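You operate a simulated robot arm through the tools that you are given. There is no shell and no other tool.

The job below is to be done with a simulated two-armed robot. You get a single attempt, and the scene is never put back.

## Task
Screw the lid back on the blue jar. Take the oil dish and leave it on the shelf under the tasting bench. Put the box that says "Tea cake" from the cloth before the jar shelf on the top of the hamper bench and the box marked "Lemon cake" on the cloth beside the screw clamps. Open the bench drawer. The order is free.

Only the result counts: the job must be done as asked and must still hold three seconds after the hand-in. Knocking over, shifting, dropping, spilling or breaking anything else fails it. Lids that push on must go on centred and level and be pressed home; caps that screw on are set level and turned clockwise until they are tight. Flat cloth is picked up by pressing the open fingertips on it (5 to 10 N) and closing them slowly along it; thin cloth reads only 2 to 8 mm in the jaws.

## Robot
Two 7-joint arms with two-finger parallel grippers on one trunk, on a base that moves. Base frame: it is fixed to the floor where the robot stands at the start and does not move with it; the origin is under the middle of the robot, x ahead of it, y to its left, z up; the surface under the hand at the start is at about z = 0.76. Lengths are in m, angles in degrees, forces in N, time in s.
The left shoulder is at the start at [0.05, 0.161, 1.123], the right one opposite. With the tool pointing down near the work surface each hand reaches from about 0.1 to 0.68 m from the robot's upright axis, wherever it stands, measured 20 degrees to its own side. Places, roughly: bench drawer [0.5, 4.3, 0.8]; blue jar (7x7x9 cm) [0.6, 0.2, 0.8]; cherry cake box, lemon cake box, tea cake box [-1.25, 1.75, 0.75]; cloth beside the screw clamps [-0.8, 4.5, 0.7]; oil dish (8x8x3 cm) [-3.5, 2.7, 0.8]; shelf under the tasting bench [0.7, 4.3, 0.4]; top of the hamper bench [-3.4, 2.9, 0.8]. Payload 3.43 kg a hand.
The tool frame of a hand sits at the grasp point between the pads (the TCP): z along the fingers, y along the line on which they close. The tips reach 0.03 m beyond it. Largest opening 0.094 m; finger width 0.028, thickness 0.01; the body of the gripper, 0.05 by 0.096 m, starts 0.055 m behind the TCP.
Orientation is told as [roll, pitch, yaw] about the base's x, y, z axes, in that order, counted from this pose: with the fingers straight down and closing along the base's y, the tool's x points along the base's -x, its y along +y and its z along -z.

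## Interface
- The arms move only by the tool send_rows. It takes "left_plan", "right_plan" or both (then of equal length, played together; a hand with none holds still); each is a list of rows, each a list of 6 numbers: the shift along the tool's x, y, z in m, then the turn, a rotation vector about the tool's x, y, z in degrees. In form: [[tx, ty, tz, wx, wy, wz], ...]. A call has 1 to 20 rows; each row is the pose to reach, as a shift and turn from the pose commanded when the call began, along the tool's axes at that moment. "left_claw" and "right_claw" are, for a hand that has rows, the opening, from 0 (shut) to 1 (fully open), set as the call begins (left out, the last holds). Rows are played at 5 a second. More than 0.05 m and 8.6 degrees between two rows, or a gripper value outside its range, and nothing of the call is played. A pose out of reach is approached as far as the arm can. The call stops where the force on the tool passes 40 N (or 10 N more than at its start, if that is more) or the arm is blocked; 0.2 s more then pass. Each finger travels about 0.045 m/s and halts on what it meets, pressing with about 27 N; the grip force reading is that of the motor and also rises with nothing between the fingers. The clock runs only during rows and for 0.2 s after the last one: add rows that repeat a pose to give the fingers time. The reply holds the time, the measured pose of the TCP, the force on the tool along the base axes, the opening and the grip force, in the units named above and with some noise, with the torque about the TCP (base axes, N m) and any sound that the robot's microphone picked up.
- Cameras (640 x 400 px; columns grow to the right, rows downward): "scene" is now at [0.1237, 0.0345, 1.2545]; the picture's right is [0.38, -0.92, 0.00], its down [-0.47, -0.20, -0.86] and it looks along [0.79, 0.33, -0.51] (base axes); focal length 249 px, centre (320, 200). "left" rides on the left gripper at [0.076, -0.014, -0.102] in its tool frame; the picture's right is [0.18, 0.98, 0.00], its down [-0.75, 0.14, -0.64] and it looks along [-0.63, 0.12, 0.77] (tool axes); focal length 243 px, centre (320, 200). "right" rides on the right gripper at [0.076, 0.014, -0.102] in its tool frame; the picture's right is [-0.18, 0.98, 0.00], its down [-0.75, -0.14, -0.64] and it looks along [-0.63, -0.12, 0.77] (tool axes); focal length 243 px, centre (320, 200). There is no depth. A picture from a camera that has moved, and an enlarged one, comes with that camera's place and axes in the base frame and with its lens.
- capture(camera): a new picture of that camera. No time passes.
- move_column(by): slides the trunk up (or, below 0, down) by that many m; the arms and the scene camera ride with it, the base frame stays. It gives what a move gives, with no picture.
- base_move(legs): drives the robot by 1 to 6 legs, each [ahead, left, turn to the left] in m, m and degrees, along the robot's own axes; the way and the turn of a leg run together, so that a leg with both is an arc; at most 1.5 m and 180 degrees a leg. The arms and the cameras ride along, it lands a little off, and it stops where it bumps. It gives what a move gives.
- aim_head(pan, tilt): turns the head with the scene camera to pan (to the left, within 80 degrees either way) and tilt (down, from -29 to 69), counted from straight ahead of the robot. It gives what a move gives.
- inspect(camera, box): a new picture of the part [left, top, right, bottom] of that camera's present view, enlarged. No time passes.
- hand_in(): hands the job in; it is judged then, once.

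Nothing tells you exact positions but the pictures and the camera data. Unless the task says otherwise, let go and move clear before handing in.

The tools are called after "Request:" as a command line: name --argument value ..., lists and objects as JSON in quotes. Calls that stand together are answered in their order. send_rows: Moves the arms, as the interface text tells. Its arguments: {"type":"object","properties":{"left_plan":{"type":"array","items":{"type":"array","items":{"type":"number"}}},"left_claw":{"type":"number"},"right_plan":{"type":"array","items":{"type":"array","items":{"type":"number"}}},"right_claw":{"type":"number"}},"required":[]} The other tools are called the same way: move_column (by) moves the trunk up or down; base_move (legs) drives the base; aim_head (pan, tilt) turns the head that bears the scene camera; capture (camera) takes a picture; inspect (camera, box) takes an enlarged picture of a part of a camera's view; hand_in () hands the job in.

At the start:

```text
clock: 0.0
left_tool_pos: [0.4205, 0.3332, 1.032]
left_tcp_rot: [-0.1, 0.0, 0.0]
left_ft_force: [-0.8, 0.3, 0.0]
left_torque: [0.0, -0.03, 0.0]
left_opening: 0.094
left_grasp_force: 0.1
right_tool_pos: [0.4585, -0.0515, 1.1187]
right_tcp_rot: [0.0, 0.1, 0.0]
right_ft_force: [0.5, 0.3, 0.6]
right_torque: [0.04, -0.01, 0.0]
right_opening: 0.0941
right_grasp_force: 0.0
trunk travel left (down, up): [-0.15, 0.117]
robot x, y, heading: [-0.0008, 0.0009, 0.1]
head pan, tilt (commanded): [22.5, 30.8]
```

scene: 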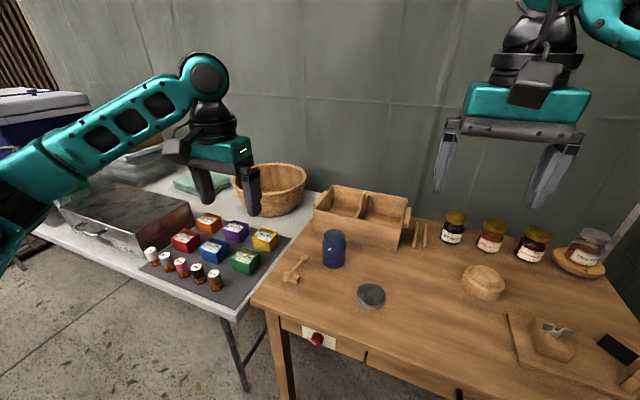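
right: 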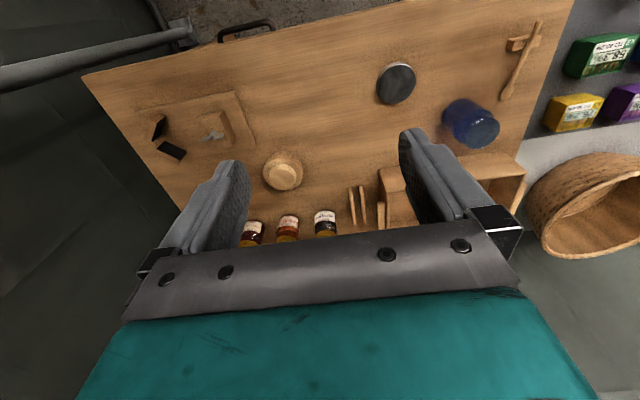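
left: 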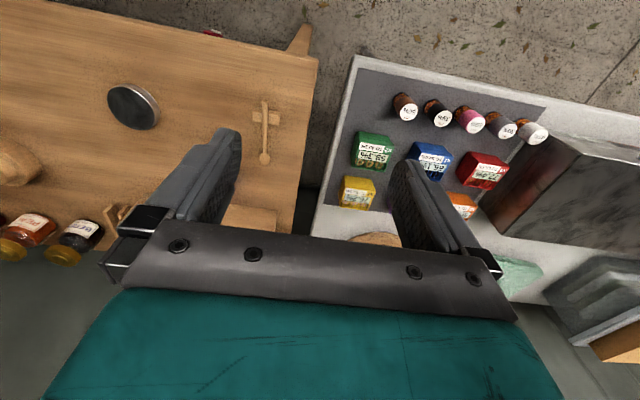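

I see the blue jar standing on the bench near [0.58, 0.19] and a dark round lid lying near [0.51, 0.07]. I'll look closer before moving anything.

Request:
inspect --camera "scene" --box '[270, 200, 430, 320]'

Request:
inspect --camera "right" --box '[340, 30, 560, 170]'

Request:
aim_head --pan 0 --tilt 45

Request:
capture --camera "scene"

```text
3.33 times, centred on (350, 260) of scene
camera zoom: at [0.1237, 0.0345, 1.2545], right [0.38, -0.92, 0.0], down [-0.47, -0.2, -0.86], along [0.79, 0.33, -0.51], focal length 831 px, centre (220, 0)
```

zoom: 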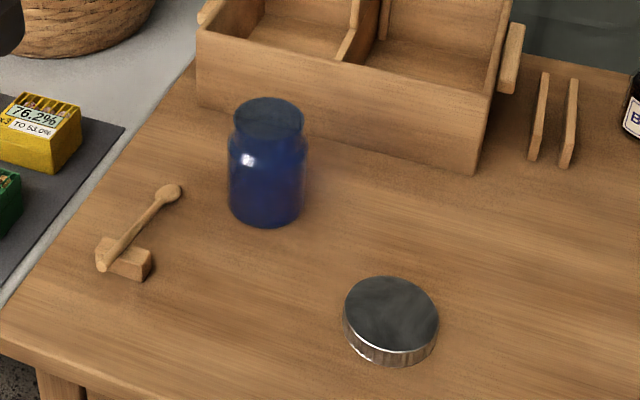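

```text
2.86 times, centred on (450, 100) of right
camera zoom: at [0.3833, -0.0366, 1.2213], right [0.18, 0.98, 0.0], down [0.75, -0.14, 0.64], along [0.63, -0.12, -0.77], focal length 693 px, centre (-51, 486)
```

zoom: 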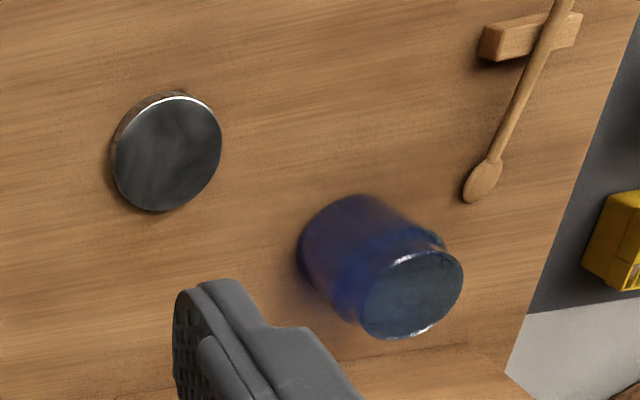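

```text
clock: 0.9
left_tool_pos: [0.4204, 0.3348, 1.0315]
left_tcp_rot: [0.1, 0.0, 0.0]
left_ft_force: [0.2, 0.4, -0.2]
left_torque: [0.02, -0.03, 0.04]
left_opening: 0.0939
left_grasp_force: 0.1
right_tool_pos: [0.4587, -0.05, 1.1186]
right_tcp_rot: [0.0, 0.1, 0.0]
right_ft_force: [-0.1, 0.3, -0.5]
right_torque: [-0.03, -0.03, -0.01]
right_opening: 0.0943
right_grasp_force: 0.0
trunk travel left (down, up): [-0.15, 0.117]
robot x, y, heading: [-0.0003, -0.0011, -0.0]
head pan, tilt (commanded): [0.0, 45.0]
```

```text
taken
camera scene: at [0.1217, 0.0002, 1.2332], right [0.0, -1.0, 0.0], down [-0.71, 0.0, -0.71], along [0.71, 0.0, -0.71], focal length 249 px, centre (320, 200)
```

scene: 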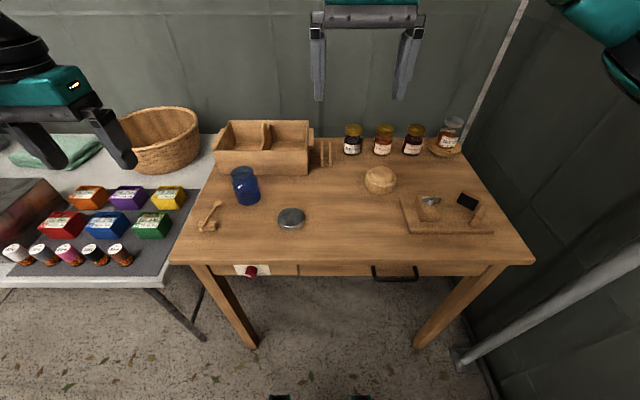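

The blue jar stands at about [0.60, 0.19] with its mouth near z 0.85, and the loose lid lies at about [0.52, 0.07]. I'll move the right hand aside and bring the left hand over the lid to look closer.

Request:
send_rows --left_plan '[[-0.012, -0.033, 0.01, 0, 0, 0], [-0.025, -0.066, 0.02, 0, 0, 0], [-0.037, -0.1, 0.03, 0, 0, 0], [-0.05, -0.133, 0.045, 0, 0, 0], [-0.062, -0.166, 0.06, 0, 0, 0], [-0.075, -0.2, 0.075, 0, 0, 0], [-0.087, -0.233, 0.085, 0, 0, 0], [-0.09, -0.265, 0.09, 0, 0, 0]]' --right_plan '[[0.008, -0.03, 0.0, 0, 0, 0], [0.016, -0.06, 0.0, 0, 0, 0], [0.024, -0.09, 0.0, 0, 0, 0], [0.03, -0.12, 0.01, 0, 0, 0], [0.04, -0.15, 0.02, 0, 0, 0], [0.05, -0.18, 0.03, 0, 0, 0], [0.06, -0.2, 0.04, 0, 0, 0], [0.06, -0.2, 0.05, 0, 0, 0]]'

Request:
capture --camera "left"

Request:
capture --camera "scene"

```text
clock: 2.7
left_tool_pos: [0.5108, 0.0695, 0.9419]
left_tcp_rot: [0.0, 0.0, 0.0]
left_ft_force: [0.6, -0.8, 0.0]
left_torque: [0.0, 0.0, 0.0]
left_opening: 0.0939
left_grasp_force: 0.1
right_tool_pos: [0.398, -0.2533, 1.0689]
right_tcp_rot: [0.0, 0.0, -0.1]
right_ft_force: [0.9, 0.3, -0.3]
right_torque: [0.02, -0.03, -0.01]
right_opening: 0.0942
right_grasp_force: 0.1
trunk travel left (down, up): [-0.15, 0.117]
robot x, y, heading: [-0.0007, -0.003, 0.2]
head pan, tilt (commanded): [0.0, 45.0]
```

```text
taken
camera left: at [0.4348, 0.0542, 1.0431], right [-0.18, 0.98, 0.0], down [0.75, 0.14, 0.64], along [0.63, 0.12, -0.77], focal length 243 px, centre (320, 200)
```

left: 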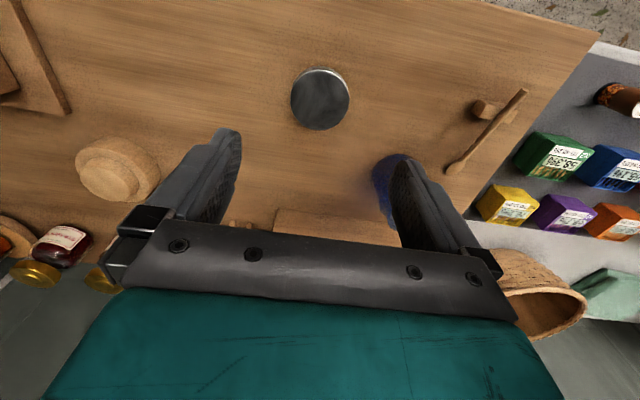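

```text
taken
camera scene: at [0.1218, -0.0002, 1.2332], right [0.0, -1.0, 0.0], down [-0.71, 0.0, -0.71], along [0.71, 0.0, -0.71], focal length 249 px, centre (320, 200)
```

scene: 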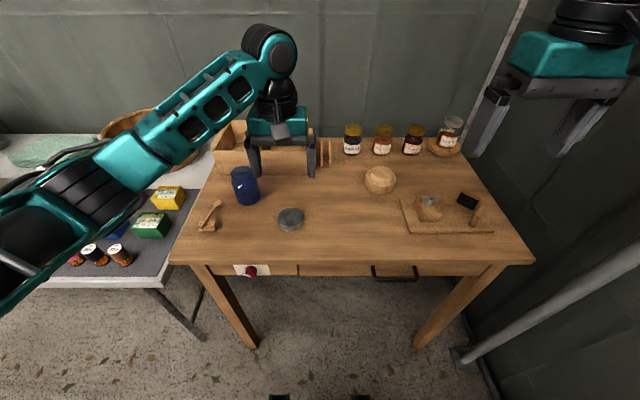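

The left hand is above the lid. I'll zoom in to see which way up it lies and how tall it is.

Request:
inspect --camera "left" --box '[270, 50, 370, 150]'

Request:
inspect --camera "scene" --box '[220, 150, 320, 240]'

```text
4.00 times, centred on (320, 100) of left
camera zoom: at [0.4348, 0.0542, 1.0431], right [-0.18, 0.98, 0.0], down [0.75, 0.14, 0.64], along [0.63, 0.12, -0.77], focal length 970 px, centre (320, 600)
```

zoom: 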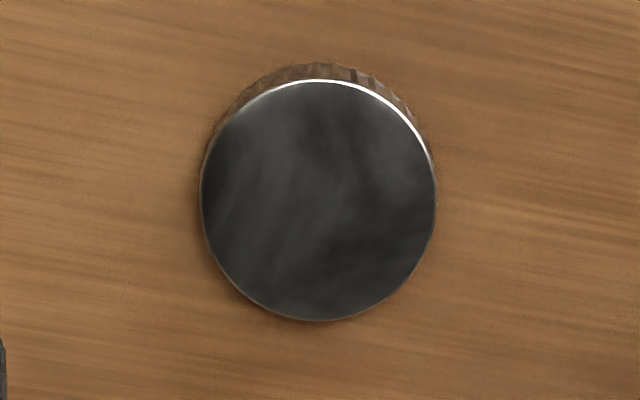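

```text
4.44 times, centred on (270, 195) of scene
camera zoom: at [0.1218, -0.0002, 1.2332], right [0.0, -1.0, 0.0], down [-0.71, 0.0, -0.71], along [0.71, 0.0, -0.71], focal length 1108 px, centre (542, 222)
```

zoom: 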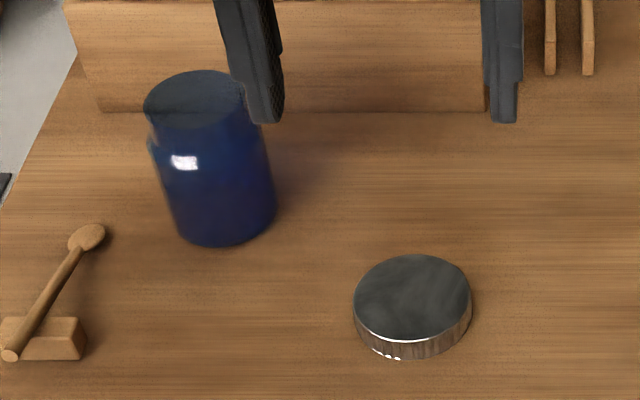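

The lid lies right way up: about 62 mm wide, 15 mm tall, centred near [0.520, 0.0705]. I'll lower the left hand over it partway and check the alignment.

Request:
send_rows --left_plan '[[-0.009, 0.001, 0.03, 0, 0, 0], [-0.009, 0.001, 0.06, 0, 0, 0], [-0.009, 0.001, 0.09, 0, 0, 0], [-0.009, 0.001, 0.11, 0, 0, 0], [-0.009, 0.001, 0.11, 0, 0, 0]]' --left_claw 1.0

Request:
capture --camera "left"

Request:
inspect --camera "scene" --box '[220, 130, 360, 240]'

```text
clock: 3.9
left_tool_pos: [0.5196, 0.0706, 0.8319]
left_tcp_rot: [0.0, 0.0, 0.1]
left_ft_force: [-1.1, 0.7, 0.7]
left_torque: [-0.04, 0.02, 0.02]
left_opening: 0.0938
left_grasp_force: 0.1
right_tool_pos: [0.3974, -0.2526, 1.0684]
right_tcp_rot: [0.1, 0.0, -0.1]
right_ft_force: [0.5, 0.3, 0.1]
right_torque: [0.02, 0.0, -0.02]
right_opening: 0.0939
right_grasp_force: 0.0
trunk travel left (down, up): [-0.15, 0.117]
robot x, y, heading: [-0.0016, -0.0029, 0.2]
head pan, tilt (commanded): [0.0, 45.0]
```

```text
taken
camera left: at [0.4442, 0.0551, 0.9334], right [-0.18, 0.98, 0.0], down [0.75, 0.14, 0.64], along [0.63, 0.12, -0.77], focal length 243 px, centre (320, 200)
```

left: 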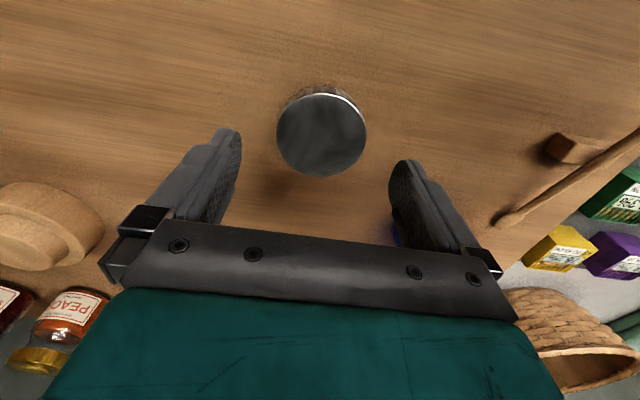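

```text
3.64 times, centred on (290, 185) of scene
camera zoom: at [0.1217, 0.0001, 1.2332], right [0.0, -1.0, 0.0], down [-0.71, 0.0, -0.71], along [0.71, 0.0, -0.71], focal length 907 px, centre (429, 254)
```

zoom: 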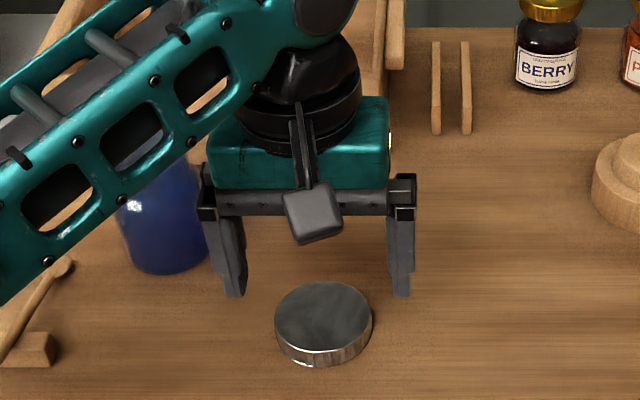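

The fingers straddle the lid, which is within a few mm of the hand's axis. I'll turn the wrist to yaw +80 (to test its range and centre the lid in x with a first pinch), still above the lid.

Request:
send_rows --left_plan '[[0.001, 0, 0, 0, 0, -8], [0.001, 0, 0, 0, 0, -16], [0.001, 0, 0, 0, 0, -24], [0.001, 0, 0, 0, 0, -32], [0.001, 0, 0, 0, 0, -40], [0.001, 0, 0, 0, 0, -48], [0.001, 0, 0, 0, 0, -56], [0.001, 0, 0, 0, 0, -64], [0.001, 0, 0, 0, 0, -72], [0.001, 0, 0, 0, 0, -80], [0.001, 0, 0, 0, 0, -80]]'

Request:
capture --camera "left"

Request:
capture --camera "scene"

```text
clock: 6.3
left_tool_pos: [0.5187, 0.0709, 0.8303]
left_tcp_rot: [0.0, 0.0, 80.2]
left_ft_force: [-1.0, 0.7, -0.5]
left_torque: [0.02, 0.04, -0.02]
left_opening: 0.0939
left_grasp_force: 0.0
right_tool_pos: [0.3995, -0.2528, 1.0698]
right_tcp_rot: [0.0, 0.0, 0.1]
right_ft_force: [-0.3, 0.3, -0.1]
right_torque: [0.0, -0.01, 0.0]
right_opening: 0.0943
right_grasp_force: 0.0
trunk travel left (down, up): [-0.15, 0.117]
robot x, y, heading: [-0.0005, 0.0011, 0.1]
head pan, tilt (commanded): [0.0, 45.0]
```

```text
taken
camera left: at [0.5194, -0.0081, 0.9334], right [-1.0, -0.01, 0.0], down [-0.01, 0.77, 0.64], along [-0.01, 0.64, -0.77], focal length 243 px, centre (320, 200)
```

left: 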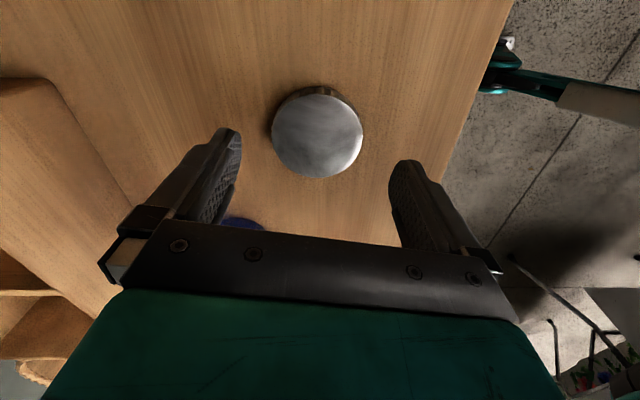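

```text
taken
camera scene: at [0.1217, 0.0001, 1.2332], right [0.0, -1.0, 0.0], down [-0.71, 0.0, -0.71], along [0.71, 0.0, -0.71], focal length 249 px, centre (320, 200)
```

scene: 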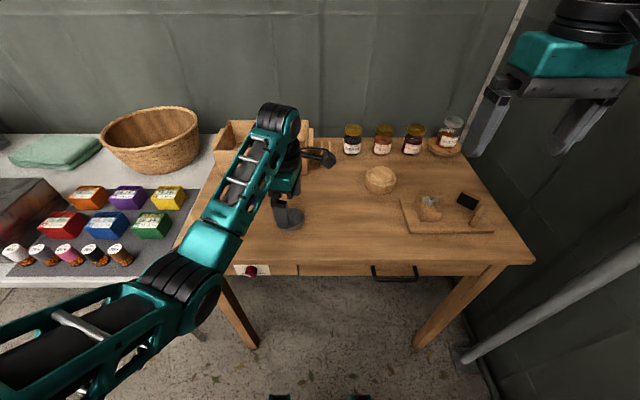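

The wrist turned fine to 80°, and the lid sits between the fingers. I'll lower and do a first pinch to centre it along x.

Request:
send_rows --left_plan '[[0, -0.001, 0.012, 0, 0, 0], [0, -0.001, 0.024, 0, 0, 0], [0, -0.001, 0.032, 0, 0, 0], [0, -0.001, 0.036, 0, 0, 0], [0, -0.001, 0.036, 0, 0, 0]]'

Request:
capture --camera "left"

```text
clock: 7.5
left_tool_pos: [0.5191, 0.0701, 0.7962]
left_tcp_rot: [0.0, 0.0, 80.1]
left_ft_force: [0.0, -0.2, -0.4]
left_torque: [0.01, 0.03, 0.01]
left_opening: 0.0938
left_grasp_force: 0.2
right_tool_pos: [0.3983, -0.2529, 1.07]
right_tcp_rot: [0.0, 0.1, 0.0]
right_ft_force: [0.0, 0.4, -0.2]
right_torque: [-0.03, 0.02, 0.0]
right_opening: 0.0941
right_grasp_force: 0.1
trunk travel left (down, up): [-0.15, 0.117]
robot x, y, heading: [0.003, -0.0002, 0.3]
head pan, tilt (commanded): [0.0, 45.0]
```

```text
taken
camera left: at [0.5198, -0.0081, 0.8974], right [-1.0, -0.01, 0.0], down [-0.01, 0.77, 0.64], along [-0.01, 0.64, -0.77], focal length 243 px, centre (320, 200)
```

left: 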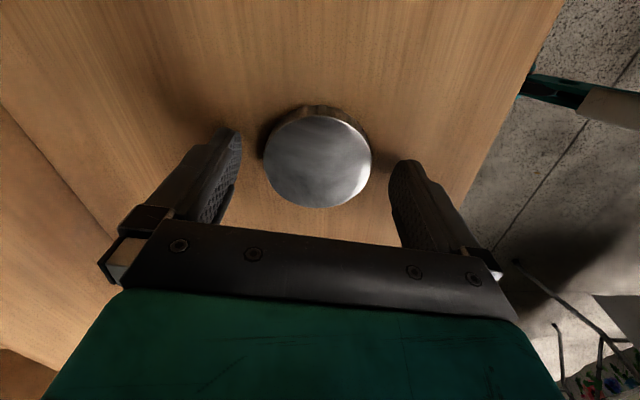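

The lid is centred between the fingers; I'll close for the first pinch.

Request:
send_rows --left_plan '[[0, 0, 0, 0, 0, 0], [0, 0, 0, 0, 0, 0], [0, 0, 0, 0, 0, 0], [0, 0, 0, 0, 0, 0], [0, 0, 0, 0, 0, 0]]' --left_claw 0.5

Request:
capture --camera "left"

```text
clock: 8.7
left_tool_pos: [0.5185, 0.0702, 0.7951]
left_tcp_rot: [0.0, 0.0, 80.0]
left_ft_force: [-0.6, 0.3, 0.7]
left_torque: [-0.04, 0.0, -0.01]
left_opening: 0.062
left_grasp_force: 27.0
right_tool_pos: [0.3992, -0.2522, 1.0693]
right_tcp_rot: [0.0, 0.0, 0.0]
right_ft_force: [-0.8, 0.0, -0.3]
right_torque: [-0.02, 0.0, -0.01]
right_opening: 0.094
right_grasp_force: 0.0
trunk travel left (down, up): [-0.15, 0.117]
robot x, y, heading: [-0.0005, -0.0009, 0.1]
head pan, tilt (commanded): [0.0, 45.0]
```

```text
taken
camera left: at [0.5199, -0.0081, 0.8976], right [-1.0, -0.01, 0.0], down [-0.01, 0.77, 0.64], along [-0.01, 0.64, -0.77], focal length 243 px, centre (320, 200)
```

left: 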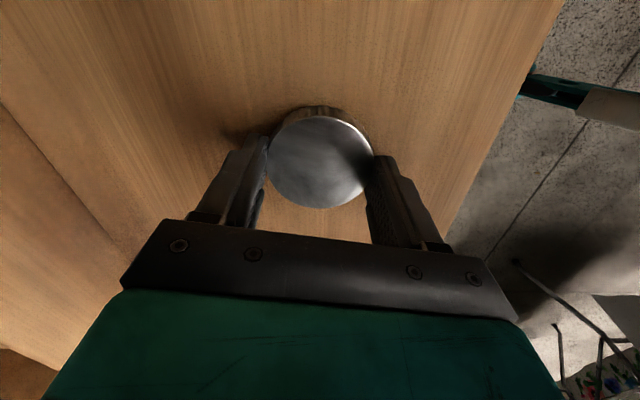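

Pinched at 62 mm. I'll open, turn back to yaw 0 and pinch across y so the lid is centred both ways.

Request:
send_rows --left_plan '[[0, 0, 0, 0, 0, 0], [0, 0, 0, 0, 0, 0], [0, 0, 0, 0, 0, 8], [0, 0, 0, 0, 0, 16], [0, 0, 0, 0, 0, 24], [0, 0, 0, 0, 0, 32], [0, 0, 0, 0, 0, 40], [0, 0, 0, 0, 0, 48], [0, 0, 0, 0, 0, 56], [0, 0, 0, 0, 0, 64], [0, 0, 0, 0, 0, 72], [0, 0, 0, 0, 0, 80], [0, 0, 0, 0, 0, 80]]' --left_claw 1.0

Request:
send_rows --left_plan '[[0, 0, 0, 0, 0, 0], [0, 0, 0, 0, 0, 0], [0, 0, 0, 0, 0, 0], [0, 0, 0, 0, 0, 0], [0, 0, 0, 0, 0, 0]]' --left_claw 0.5

Request:
capture --camera "left"

```text
clock: 11.5
left_tool_pos: [0.5192, 0.0695, 0.7958]
left_tcp_rot: [0.0, 0.0, 0.0]
left_ft_force: [0.2, 0.3, -1.3]
left_torque: [0.01, -0.02, -0.01]
left_opening: 0.094
left_grasp_force: 0.0
right_tool_pos: [0.3967, -0.2517, 1.0701]
right_tcp_rot: [0.0, 0.0, 0.1]
right_ft_force: [-0.7, 0.7, 0.3]
right_torque: [0.03, -0.01, 0.0]
right_opening: 0.0941
right_grasp_force: 0.1
trunk travel left (down, up): [-0.15, 0.117]
robot x, y, heading: [-0.0005, -0.0021, 0.1]
head pan, tilt (commanded): [0.0, 45.0]
```

```text
clock: 12.7
left_tool_pos: [0.5198, 0.0706, 0.795]
left_tcp_rot: [0.0, 0.0, 0.0]
left_ft_force: [0.6, 0.6, 0.5]
left_torque: [0.02, -0.01, 0.04]
left_opening: 0.0623
left_grasp_force: 27.0
right_tool_pos: [0.3981, -0.2526, 1.0689]
right_tcp_rot: [-0.1, 0.0, 0.0]
right_ft_force: [-0.6, -0.2, 0.3]
right_torque: [-0.01, 0.02, 0.02]
right_opening: 0.0941
right_grasp_force: 0.0
trunk travel left (down, up): [-0.15, 0.117]
robot x, y, heading: [-0.0025, -0.0046, 0.1]
head pan, tilt (commanded): [0.0, 45.0]
```

```text
taken
camera left: at [0.4427, 0.0551, 0.8974], right [-0.18, 0.98, 0.0], down [0.75, 0.14, 0.64], along [0.63, 0.12, -0.77], focal length 243 px, centre (320, 200)
```

left: 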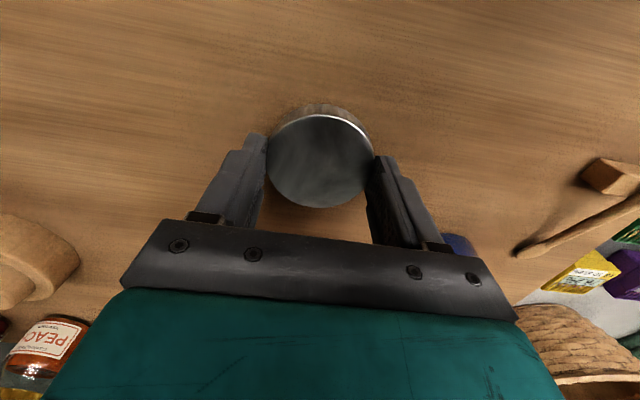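

The lid is now centred in both directions. I'll check how deep the fingertips sit around it.

Request:
inspect --camera "scene" --box '[250, 170, 330, 240]'

Request:
inspect --camera "left" --box '[240, 90, 400, 220]'

```text
5.71 times, centred on (290, 205) of scene
camera zoom: at [0.1217, 0.0001, 1.2332], right [0.0, -1.0, 0.0], down [-0.71, 0.0, -0.71], along [0.71, 0.0, -0.71], focal length 1425 px, centre (491, 171)
```

zoom: 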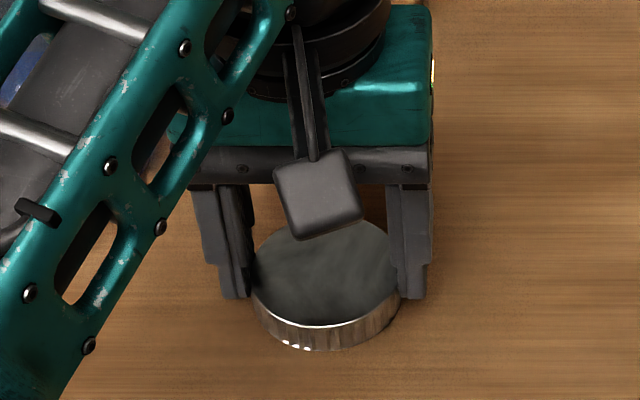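

```text
3.08 times, centred on (320, 155) of left
camera zoom: at [0.4427, 0.0551, 0.8974], right [-0.18, 0.98, 0.0], down [0.75, 0.14, 0.64], along [0.63, 0.12, -0.77], focal length 746 px, centre (320, 338)
```

zoom: 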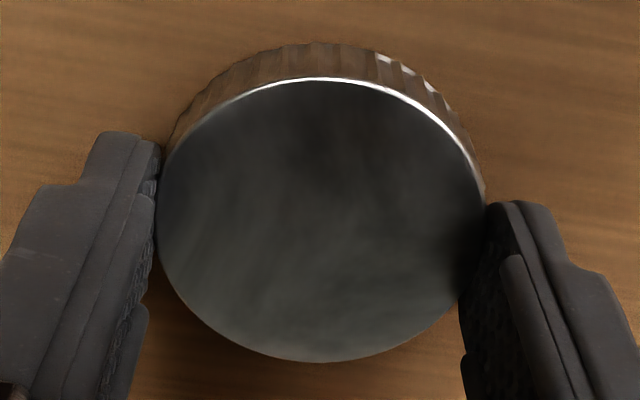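

The tips only overlap the lid's top edge by a mm or two. I'll open, go about 10 mm lower, and re-pinch.

Request:
send_rows --left_plan '[[0, 0, 0, 0, 0, 0], [0, 0, 0, 0, 0, 0], [0, 0, 0.003, 0, 0, 0], [0, 0, 0.006, 0, 0, 0], [0, 0, 0.008, 0, 0, 0], [0, 0, 0.0095, 0, 0, 0], [0, 0, 0.0105, 0, 0, 0], [0, 0, 0.0105, 0, 0, 0]]' --left_claw 1.0

Request:
inspect --camera "scene" --box '[250, 170, 330, 240]'

```text
clock: 14.6
left_tool_pos: [0.5192, 0.0707, 0.7901]
left_tcp_rot: [0.0, -0.5, -0.1]
left_ft_force: [-9.2, 1.3, 16.6]
left_torque: [0.36, 0.48, 0.36]
left_opening: 0.0938
left_grasp_force: 0.1
right_tool_pos: [0.3968, -0.2522, 1.0695]
right_tcp_rot: [0.0, 0.0, 0.0]
right_ft_force: [-0.7, -0.7, 0.3]
right_torque: [0.0, -0.04, 0.01]
right_opening: 0.094
right_grasp_force: 0.0
trunk travel left (down, up): [-0.15, 0.117]
robot x, y, heading: [0.0004, 0.0006, -0.1]
head pan, tilt (commanded): [0.0, 45.0]
stopped in row 8 (left hand): the force on the tool passed its limit at 41 N (the readings are from after the stop); the commanded pose is now the measured one
```

```text
5.71 times, centred on (290, 205) of scene
camera zoom: at [0.1195, 0.0, 1.2331], right [0.0, -1.0, 0.0], down [-0.71, 0.0, -0.71], along [0.71, 0.0, -0.71], focal length 1425 px, centre (491, 171)
```

zoom: 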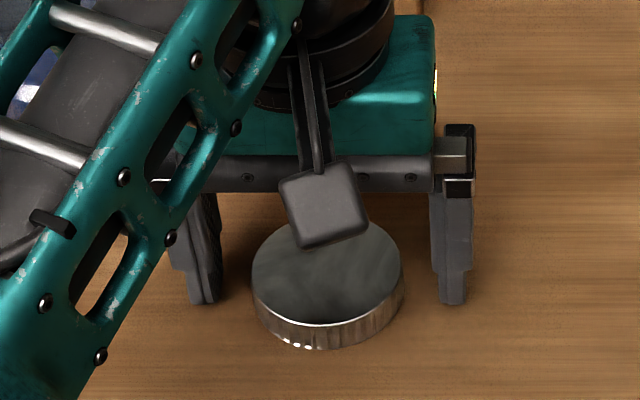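

The tips touched the bench at z 0.760, so the bench top is at 0.76 as stated. I'll lift 1.5 mm and close on the lid.

Request:
send_rows --left_plan '[[0, 0, -0.001, 0, 0.5, 0], [0, 0, -0.002, 0, 0.5, 0], [0, 0, -0.002, 0, 0.5, 0]]'

Request:
send_rows --left_plan '[[0, 0, 0, 0, 0, 0], [0, 0, 0, 0, 0, 0], [0, 0, 0, 0, 0, 0], [0, 0, 0, 0, 0, 0], [0, 0, 0, 0, 0, 0]]' --left_claw 0.5

Request:
inspect --camera "scene" --box '[250, 170, 330, 240]'

```text
clock: 15.3
left_tool_pos: [0.5205, 0.0694, 0.791]
left_tcp_rot: [0.0, 0.2, 0.0]
left_ft_force: [-6.2, -0.4, 10.2]
left_torque: [0.52, 0.07, 0.29]
left_opening: 0.0939
left_grasp_force: 0.1
right_tool_pos: [0.3963, -0.2525, 1.0699]
right_tcp_rot: [0.0, -0.1, 0.1]
right_ft_force: [0.4, -0.3, 0.7]
right_torque: [0.04, -0.01, -0.03]
right_opening: 0.094
right_grasp_force: 0.1
trunk travel left (down, up): [-0.15, 0.117]
robot x, y, heading: [0.0008, -0.0005, -0.1]
head pan, tilt (commanded): [0.0, 45.0]
```

```text
clock: 16.6
left_tool_pos: [0.5214, 0.0704, 0.7901]
left_tcp_rot: [0.1, 0.1, 0.0]
left_ft_force: [3.4, 4.4, 8.3]
left_torque: [0.26, -0.2, 0.03]
left_opening: 0.0624
left_grasp_force: 27.2
right_tool_pos: [0.398, -0.2518, 1.0697]
right_tcp_rot: [0.0, 0.0, 0.0]
right_ft_force: [-0.2, 0.3, 0.1]
right_torque: [0.0, 0.02, 0.01]
right_opening: 0.0938
right_grasp_force: 0.0
trunk travel left (down, up): [-0.15, 0.117]
robot x, y, heading: [-0.003, -0.0003, -0.1]
head pan, tilt (commanded): [0.0, 45.0]
```

```text
5.71 times, centred on (290, 205) of scene
camera zoom: at [0.1212, 0.0004, 1.2332], right [0.0, -1.0, 0.0], down [-0.71, 0.0, -0.71], along [0.71, 0.0, -0.71], focal length 1425 px, centre (491, 171)
```

zoom: 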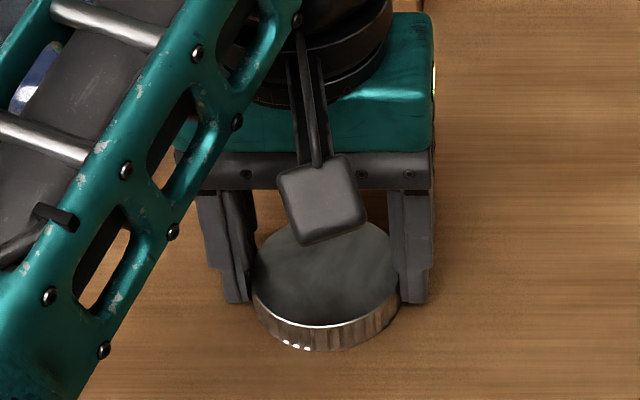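

The lid is held with its bottom flush with the fingertips. I'll lift it straight up and park the left hand to the left while the right hand takes hold of the jar.

Request:
send_rows --left_plan '[[0, 0, -0.01, 0, 0, 0], [0, 0, -0.03, 0, 0, 0], [0, 0, -0.06, 0, 0, 0], [0, 0, -0.1, 0, 0, 0], [0, 0.02, -0.14, 0, 0, 0], [0.0, 0.06, -0.16, 0, 0, 0], [0.0, 0.1, -0.18, 0, 0, 0], [0.0, 0.14, -0.2, 0, 0, 0], [0.0, 0.18, -0.21, 0, 0, 0], [0.0, 0.21, -0.21, 0, 0, 0], [0.0, 0.24, -0.21, 0, 0, 0], [0.0, 0.24, -0.21, 0, 0, 0]]'

Request:
capture --camera "scene"

Request:
capture --camera "left"

```text
clock: 19.1
left_tool_pos: [0.5208, 0.3122, 0.9991]
left_tcp_rot: [0.1, 0.2, 0.1]
left_ft_force: [-0.4, -0.1, 0.1]
left_torque: [0.0, -0.03, 0.0]
left_opening: 0.0626
left_grasp_force: 27.5
right_tool_pos: [0.398, -0.2527, 1.0694]
right_tcp_rot: [0.0, 0.0, 0.0]
right_ft_force: [0.6, -0.3, -0.1]
right_torque: [-0.03, 0.01, -0.02]
right_opening: 0.0941
right_grasp_force: 0.0
trunk travel left (down, up): [-0.15, 0.117]
robot x, y, heading: [-0.0026, 0.0018, 0.1]
head pan, tilt (commanded): [0.0, 45.0]
```

```text
taken
camera scene: at [0.1217, 0.0001, 1.2332], right [0.0, -1.0, 0.0], down [-0.71, 0.0, -0.71], along [0.71, 0.0, -0.71], focal length 249 px, centre (320, 200)
```

scene: 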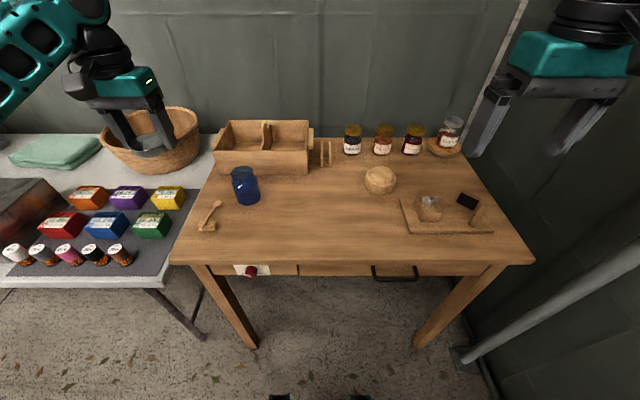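

```text
taken
camera left: at [0.4451, 0.2964, 1.102], right [-0.18, 0.98, 0.0], down [0.76, 0.14, 0.64], along [0.63, 0.12, -0.77], focal length 243 px, centre (320, 200)
```

left: 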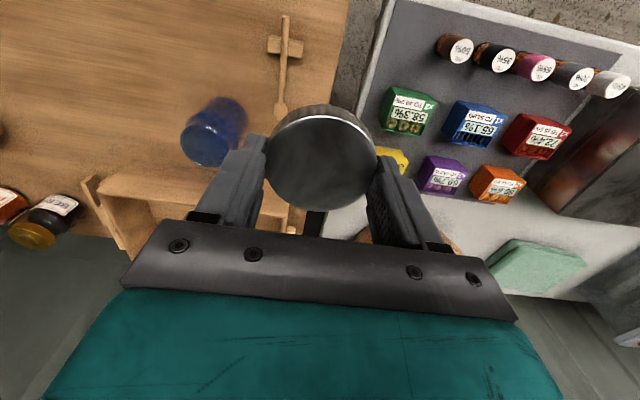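

Lid is held level. Now I'll pin down the jar's position with two views.

Request:
inspect --camera "scene" --box '[220, 155, 276, 215]'

Request:
inspect --camera "left" --box '[160, 80, 270, 180]'

```text
6.67 times, centred on (248, 185) of scene
camera zoom: at [0.1217, 0.0001, 1.2332], right [0.0, -1.0, 0.0], down [-0.71, 0.0, -0.71], along [0.71, 0.0, -0.71], focal length 1662 px, centre (800, 300)
```

zoom: 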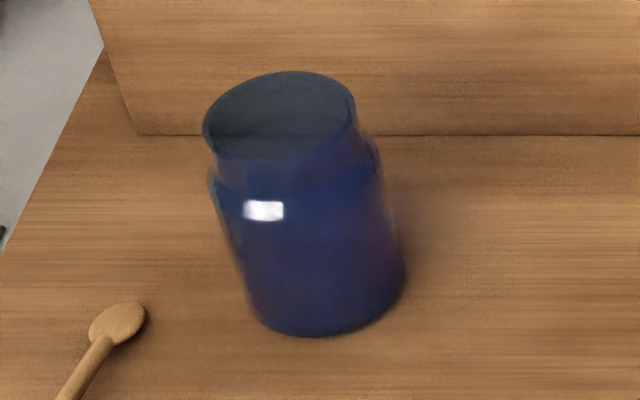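

```text
4.00 times, centred on (215, 130) of left
camera zoom: at [0.4451, 0.2964, 1.102], right [-0.18, 0.98, 0.0], down [0.76, 0.14, 0.64], along [0.63, 0.12, -0.77], focal length 970 px, centre (740, 480)
```

zoom: 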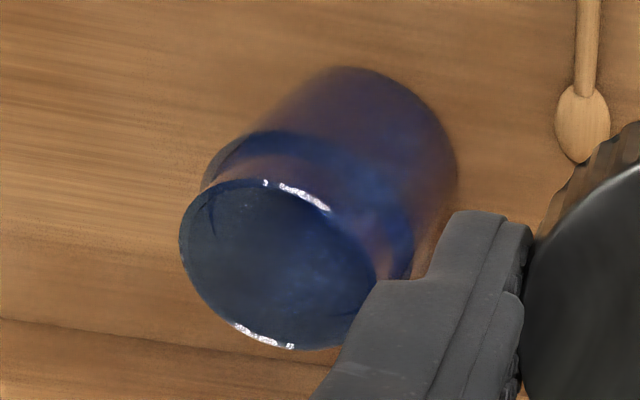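

The jar's axis is at about [0.602, 0.192], with its mouth near z 0.848. I'll turn the right hand so it can reach in sideways from the right, in stages, starting with yaw −90.

Request:
send_rows --right_plan '[[-0.005, 0.01, 0.008, 0, 0, 8.2], [-0.01, 0.02, 0.016, 0, 0, 16.4], [-0.015, 0.03, 0.024, 0, 0, 24.6], [-0.02, 0.04, 0.032, 0, 0, 32.8], [-0.025, 0.05, 0.04, 0, 0, 41], [-0.03, 0.06, 0.048, 0, 0, 49.2], [-0.035, 0.07, 0.056, 0, 0, 57.4], [-0.04, 0.08, 0.064, 0, 0, 65.6], [-0.045, 0.09, 0.072, 0, 0, 73.8], [-0.05, 0.095, 0.08, 0, 0, 82], [-0.052, 0.1, 0.085, 0, 0, 90], [-0.052, 0.1, 0.085, 0, 0, 90]]' --right_claw 1.0

Request:
capture --camera "scene"

```text
clock: 21.8
left_tool_pos: [0.5217, 0.3106, 1.0]
left_tcp_rot: [0.1, 0.2, 0.1]
left_ft_force: [-0.1, 0.2, -0.1]
left_torque: [0.01, 0.03, 0.0]
left_opening: 0.0626
left_grasp_force: 27.2
right_tool_pos: [0.4503, -0.1517, 0.9841]
right_tcp_rot: [0.0, 0.0, -90.1]
right_ft_force: [-0.6, -1.1, 0.2]
right_torque: [0.0, -0.01, -0.03]
right_opening: 0.0941
right_grasp_force: 0.1
trunk travel left (down, up): [-0.15, 0.117]
robot x, y, heading: [-0.0002, 0.0042, -0.1]
head pan, tilt (commanded): [0.0, 45.0]
```

```text
taken
camera scene: at [0.1217, 0.0002, 1.2332], right [0.0, -1.0, 0.0], down [-0.71, 0.0, -0.71], along [0.71, 0.0, -0.71], focal length 249 px, centre (320, 200)
```

scene: 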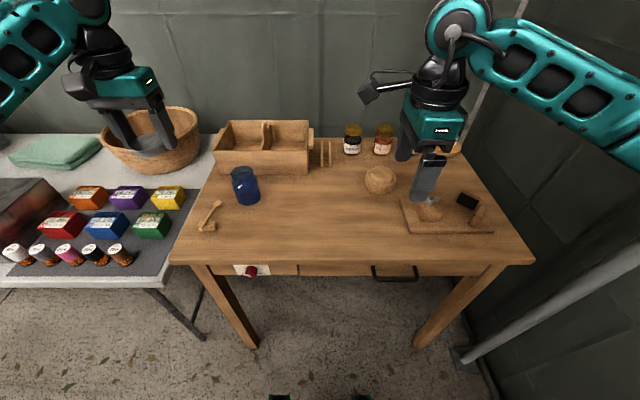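

Yaw −90 reached. Next I'll tip the right hand so its fingers point to +y (75°), ending short of the jar and above bench height.

Request:
send_rows --right_plan '[[0.02, 0.015, 0.0, 0, 7.5, 0], [0.04, 0.03, 0.0, 0, 15, 0], [0.06, 0.045, 0.01, 0, 22.5, 0], [0.08, 0.06, 0.02, 0, 30, 0], [0.1, 0.075, 0.03, 0, 37.5, 0], [0.12, 0.09, 0.04, 0, 45, 0], [0.14, 0.105, 0.05, 0, 52.5, 0], [0.155, 0.12, 0.06, 0, 60, 0], [0.17, 0.135, 0.075, 0, 67.5, 0], [0.175, 0.152, 0.09, 0, 75, 0], [0.175, 0.152, 0.1, 0, 75, 0]]'

Request:
capture --camera "scene"

Request:
capture --camera "right"

```text
clock: 24.1
left_tool_pos: [0.5213, 0.3112, 0.9992]
left_tcp_rot: [0.1, 0.2, 0.0]
left_ft_force: [-0.9, 0.8, 0.0]
left_torque: [-0.03, -0.02, 0.0]
left_opening: 0.0625
left_grasp_force: 27.3
right_tool_pos: [0.6024, 0.0227, 0.8839]
right_tcp_rot: [0.1, 75.1, -89.9]
right_ft_force: [0.5, -0.1, -0.4]
right_torque: [-0.01, -0.01, 0.0]
right_opening: 0.094
right_grasp_force: 0.2
trunk travel left (down, up): [-0.15, 0.117]
robot x, y, heading: [0.0045, -0.0027, -0.2]
head pan, tilt (commanded): [0.0, 45.0]
```

```text
taken
camera scene: at [0.1217, 0.0001, 1.2332], right [0.0, -1.0, 0.0], down [-0.71, 0.0, -0.71], along [0.71, 0.0, -0.71], focal length 249 px, centre (320, 200)
```

scene: 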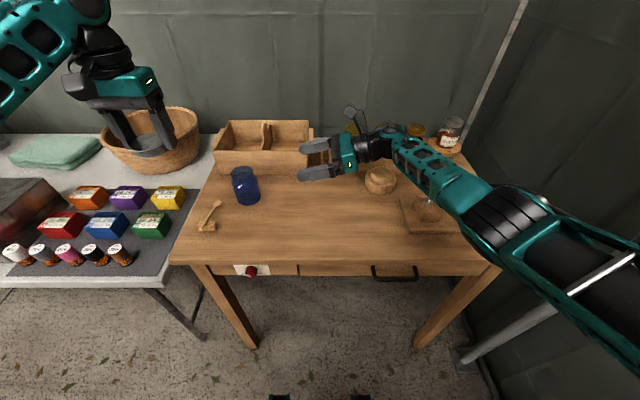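

```text
taken
camera right: at [0.6165, -0.0566, 0.9844], right [0.98, -0.05, -0.18], down [-0.14, -0.81, -0.56], along [-0.12, 0.58, -0.81], focal length 243 px, centre (320, 200)
```

right: 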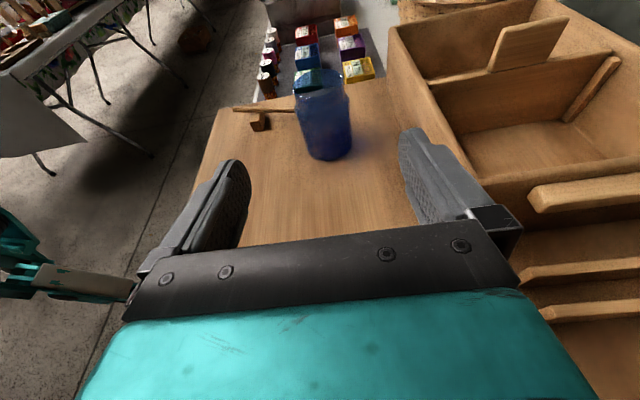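

The right hand looks straight at the jar, centred between the fingers. I'll lower to grip height and slide halfway toward it, then check.

Request:
send_rows --right_plan '[[-0.018, 0, 0.0125, 0, 0, 0], [-0.037, 0, 0.025, 0, 0, 0], [-0.055, 0, 0.038, 0, 0, 0], [-0.0734, 0, 0.0507, 0, 0, 0], [-0.0663, 0, 0.0772, 0, 0, 0], [-0.0592, 0, 0.1037, 0, 0, 0], [-0.0592, 0, 0.1037, 0, 0, 0]]'

Request:
capture --camera "scene"

Request:
capture --camera "right"

```text
clock: 25.8
left_tool_pos: [0.5205, 0.3112, 0.9993]
left_tcp_rot: [0.0, 0.2, -0.1]
left_ft_force: [0.5, -0.1, -0.2]
left_torque: [0.0, 0.01, 0.01]
left_opening: 0.0626
left_grasp_force: 26.9
right_tool_pos: [0.5734, 0.0938, 0.8161]
right_tcp_rot: [-0.2, 74.9, -90.2]
right_ft_force: [0.4, 0.5, -0.3]
right_torque: [0.01, 0.0, -0.02]
right_opening: 0.0939
right_grasp_force: 0.1
right hand out of reach, approached as far as the arm can: row 2, 3, 4, 5, 6, 7
trunk travel left (down, up): [-0.15, 0.117]
robot x, y, heading: [-0.004, -0.0009, 0.0]
head pan, tilt (commanded): [0.0, 45.0]
```

```text
taken
camera scene: at [0.1217, 0.0002, 1.2332], right [0.0, -1.0, 0.0], down [-0.71, 0.0, -0.71], along [0.71, 0.0, -0.71], focal length 249 px, centre (320, 200)
```

scene: 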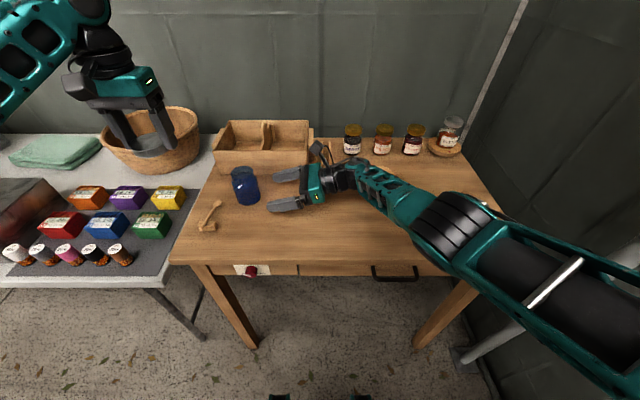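

```text
taken
camera right: at [0.5877, 0.0153, 0.9161], right [0.98, -0.05, -0.18], down [-0.14, -0.82, -0.56], along [-0.12, 0.58, -0.81], focal length 243 px, centre (320, 200)
```

right: 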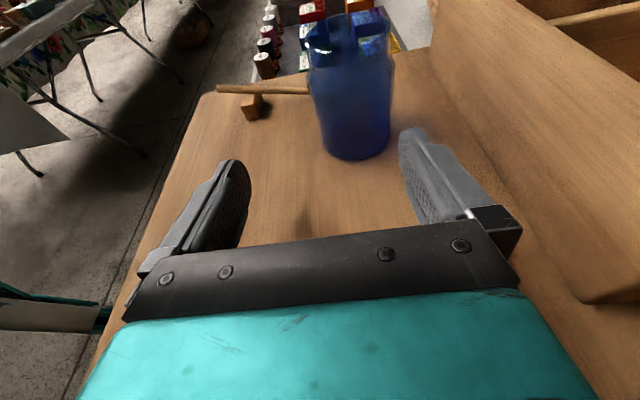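

The jar is just beyond the right arm's reach from here. I'll back the right hand off, drive a little ahead and lower the trunk.

Request:
send_rows --right_plan '[[0.01, -0.015, -0.02, 0, 0, 0], [0.02, -0.03, -0.04, 0, 0, 0], [0.035, -0.05, -0.06, 0, 0, 0], [0.055, -0.073, -0.075, 0, 0, 0], [0.055, -0.073, -0.075, 0, 0, 0]]'

Request:
base_move --legs '[[0.09, 0.02, 0]]'

Request:
move_column --by -0.07

Request:
capture --camera "scene"

Request:
capture --camera "right"

```text
clock: 26.9
left_tool_pos: [0.5204, 0.3124, 1.0001]
left_tcp_rot: [0.0, 0.1, -0.1]
left_ft_force: [0.5, -0.2, -0.1]
left_torque: [-0.01, -0.03, 0.0]
left_opening: 0.0625
left_grasp_force: 27.0
right_tool_pos: [0.4998, 0.0345, 0.8907]
right_tcp_rot: [-0.1, 75.0, -90.2]
right_ft_force: [0.6, -1.3, 0.5]
right_torque: [-0.01, 0.01, -0.01]
right_opening: 0.0939
right_grasp_force: 0.0
trunk travel left (down, up): [-0.15, 0.117]
robot x, y, heading: [0.001, 0.0008, -0.2]
head pan, tilt (commanded): [0.0, 45.0]
```

```text
clock: 28.1
left_tool_pos: [0.6115, 0.3311, 0.9993]
left_tcp_rot: [0.0, 0.3, 0.0]
left_ft_force: [0.2, 0.7, -0.6]
left_torque: [0.0, 0.01, 0.0]
left_opening: 0.0626
left_grasp_force: 26.7
right_tool_pos: [0.59, 0.0553, 0.8904]
right_tcp_rot: [-0.1, 75.0, -90.1]
right_ft_force: [0.2, 0.2, 0.0]
right_torque: [0.02, -0.03, 0.03]
right_opening: 0.094
right_grasp_force: 0.0
trunk travel left (down, up): [-0.15, 0.117]
robot x, y, heading: [0.0894, 0.0175, 0.2]
head pan, tilt (commanded): [0.0, 45.0]
```

```text
clock: 29.1
left_tool_pos: [0.6096, 0.3311, 0.9301]
left_tcp_rot: [0.0, 0.1, 0.0]
left_ft_force: [1.0, -0.5, -0.3]
left_torque: [0.0, -0.01, -0.03]
left_opening: 0.0624
left_grasp_force: 26.9
right_tool_pos: [0.5902, 0.0532, 0.8216]
right_tcp_rot: [0.1, 75.0, -90.1]
right_ft_force: [-0.1, 0.5, -0.1]
right_torque: [0.01, 0.0, -0.04]
right_opening: 0.0941
right_grasp_force: 0.1
trunk travel left (down, up): [-0.08, 0.187]
robot x, y, heading: [0.0885, 0.0193, 0.2]
head pan, tilt (commanded): [0.0, 45.0]
```

```text
taken
camera scene: at [0.2112, 0.0199, 1.1632], right [0.0, -1.0, 0.0], down [-0.71, 0.0, -0.71], along [0.71, 0.0, -0.71], focal length 249 px, centre (320, 200)
```

scene: 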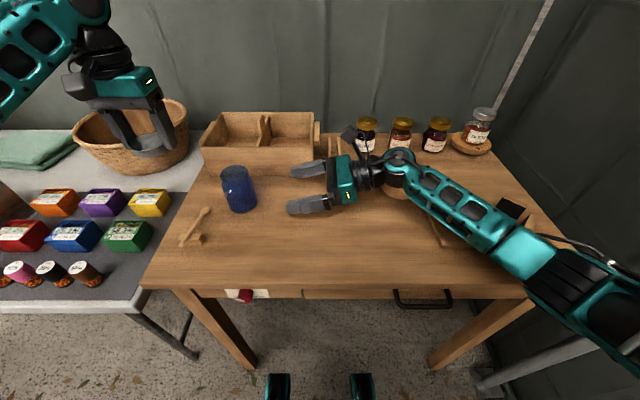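

```text
taken
camera right: at [0.6048, -0.0243, 0.9213], right [0.98, -0.05, -0.18], down [-0.14, -0.82, -0.56], along [-0.12, 0.58, -0.81], focal length 243 px, centre (320, 200)
```

right: 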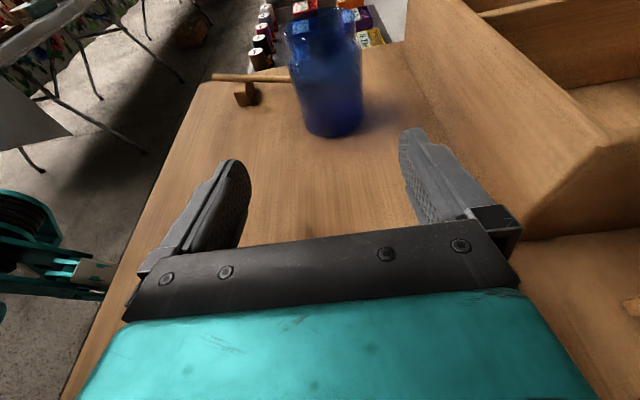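

After moving, the right wrist passes near the wooden round item. I'll zoom in to check its clearance before going lower.

Request:
inspect --camera "scene" --box '[320, 110, 480, 220]'

Request:
inspect --camera "scene" --box '[200, 140, 330, 230]'

```text
3.64 times, centred on (400, 165) of scene
camera zoom: at [0.2112, 0.0199, 1.1632], right [0.0, -1.0, 0.0], down [-0.71, 0.0, -0.71], along [0.71, 0.0, -0.71], focal length 907 px, centre (29, 327)
```

zoom: 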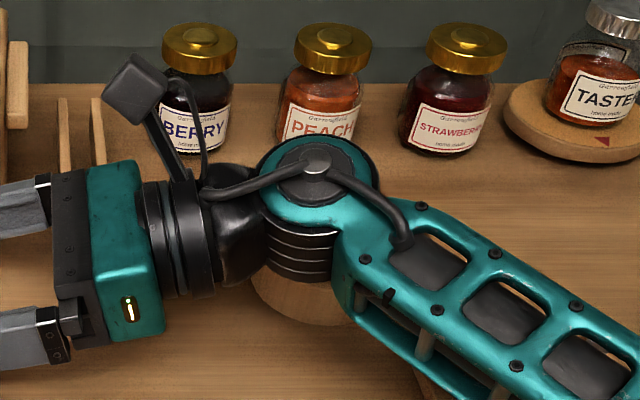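

```text
4.44 times, centred on (265, 185) of scene
camera zoom: at [0.2112, 0.0199, 1.1632], right [0.0, -1.0, 0.0], down [-0.71, 0.0, -0.71], along [0.71, 0.0, -0.71], focal length 1108 px, centre (564, 267)
```

zoom: 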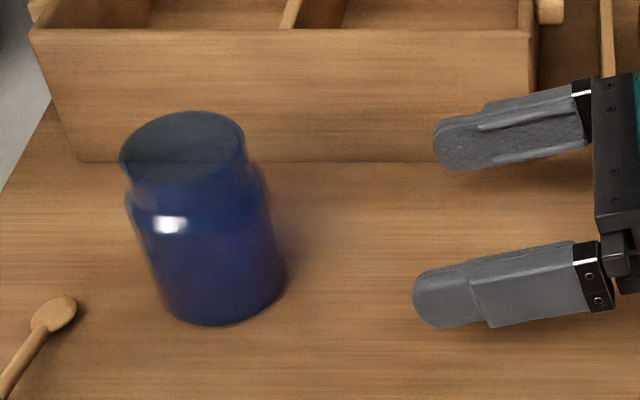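

Wrist clearance is fine if I slide first and lower afterward. The jar's axis reads [0.601, 0.191]; I'll slide the open fingers around it and settle to grip height.

Request:
send_rows --right_plan '[[0.006, 0.006, 0.022, 0, 0, 0], [0.012, 0.011, 0.044, 0, 0, 0], [0.018, 0.011, 0.066, 0, 0, 0], [0.023, 0.011, 0.088, 0, 0, 0], [0.029, 0.011, 0.11, 0, 0, 0], [0.035, 0.011, 0.13, 0, 0, 0], [0.028, 0.011, 0.132, 0, 0, 0], [0.0205, 0.011, 0.134, 0, 0, 0], [0.0205, 0.011, 0.134, 0, 0, 0]]'

Request:
capture --camera "right"

Request:
capture --camera "scene"

```text
clock: 31.1
left_tool_pos: [0.61, 0.3318, 0.9305]
left_tcp_rot: [0.0, 0.2, 0.0]
left_ft_force: [-0.4, -0.5, 0.2]
left_torque: [0.02, 0.04, 0.02]
left_opening: 0.0624
left_grasp_force: 27.5
right_tool_pos: [0.6003, 0.1887, 0.8058]
right_tcp_rot: [0.1, 75.1, -89.9]
right_ft_force: [0.0, -0.7, 0.0]
right_torque: [-0.02, -0.01, -0.02]
right_opening: 0.0941
right_grasp_force: 0.0
trunk travel left (down, up): [-0.08, 0.187]
robot x, y, heading: [0.0878, 0.0202, -0.1]
head pan, tilt (commanded): [0.0, 45.0]
```

```text
taken
camera right: at [0.6165, 0.11, 0.9056], right [0.98, -0.05, -0.18], down [-0.14, -0.82, -0.56], along [-0.12, 0.58, -0.81], focal length 243 px, centre (320, 200)
```

right: 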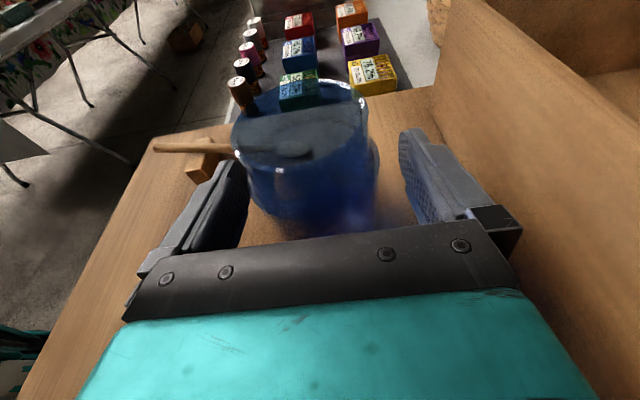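

```text
taken
camera scene: at [0.2113, 0.0199, 1.1632], right [0.0, -1.0, 0.0], down [-0.71, 0.0, -0.71], along [0.71, 0.0, -0.71], focal length 249 px, centre (320, 200)
```

scene: 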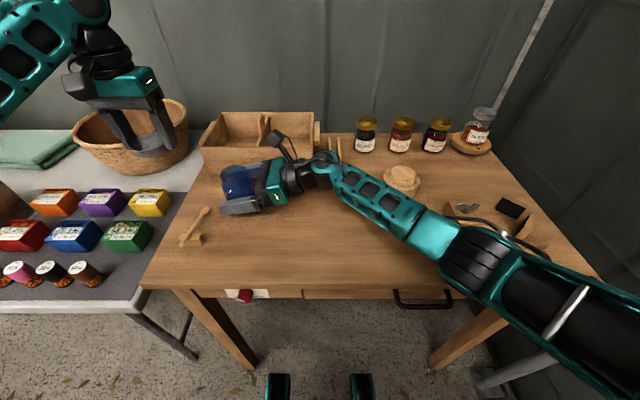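

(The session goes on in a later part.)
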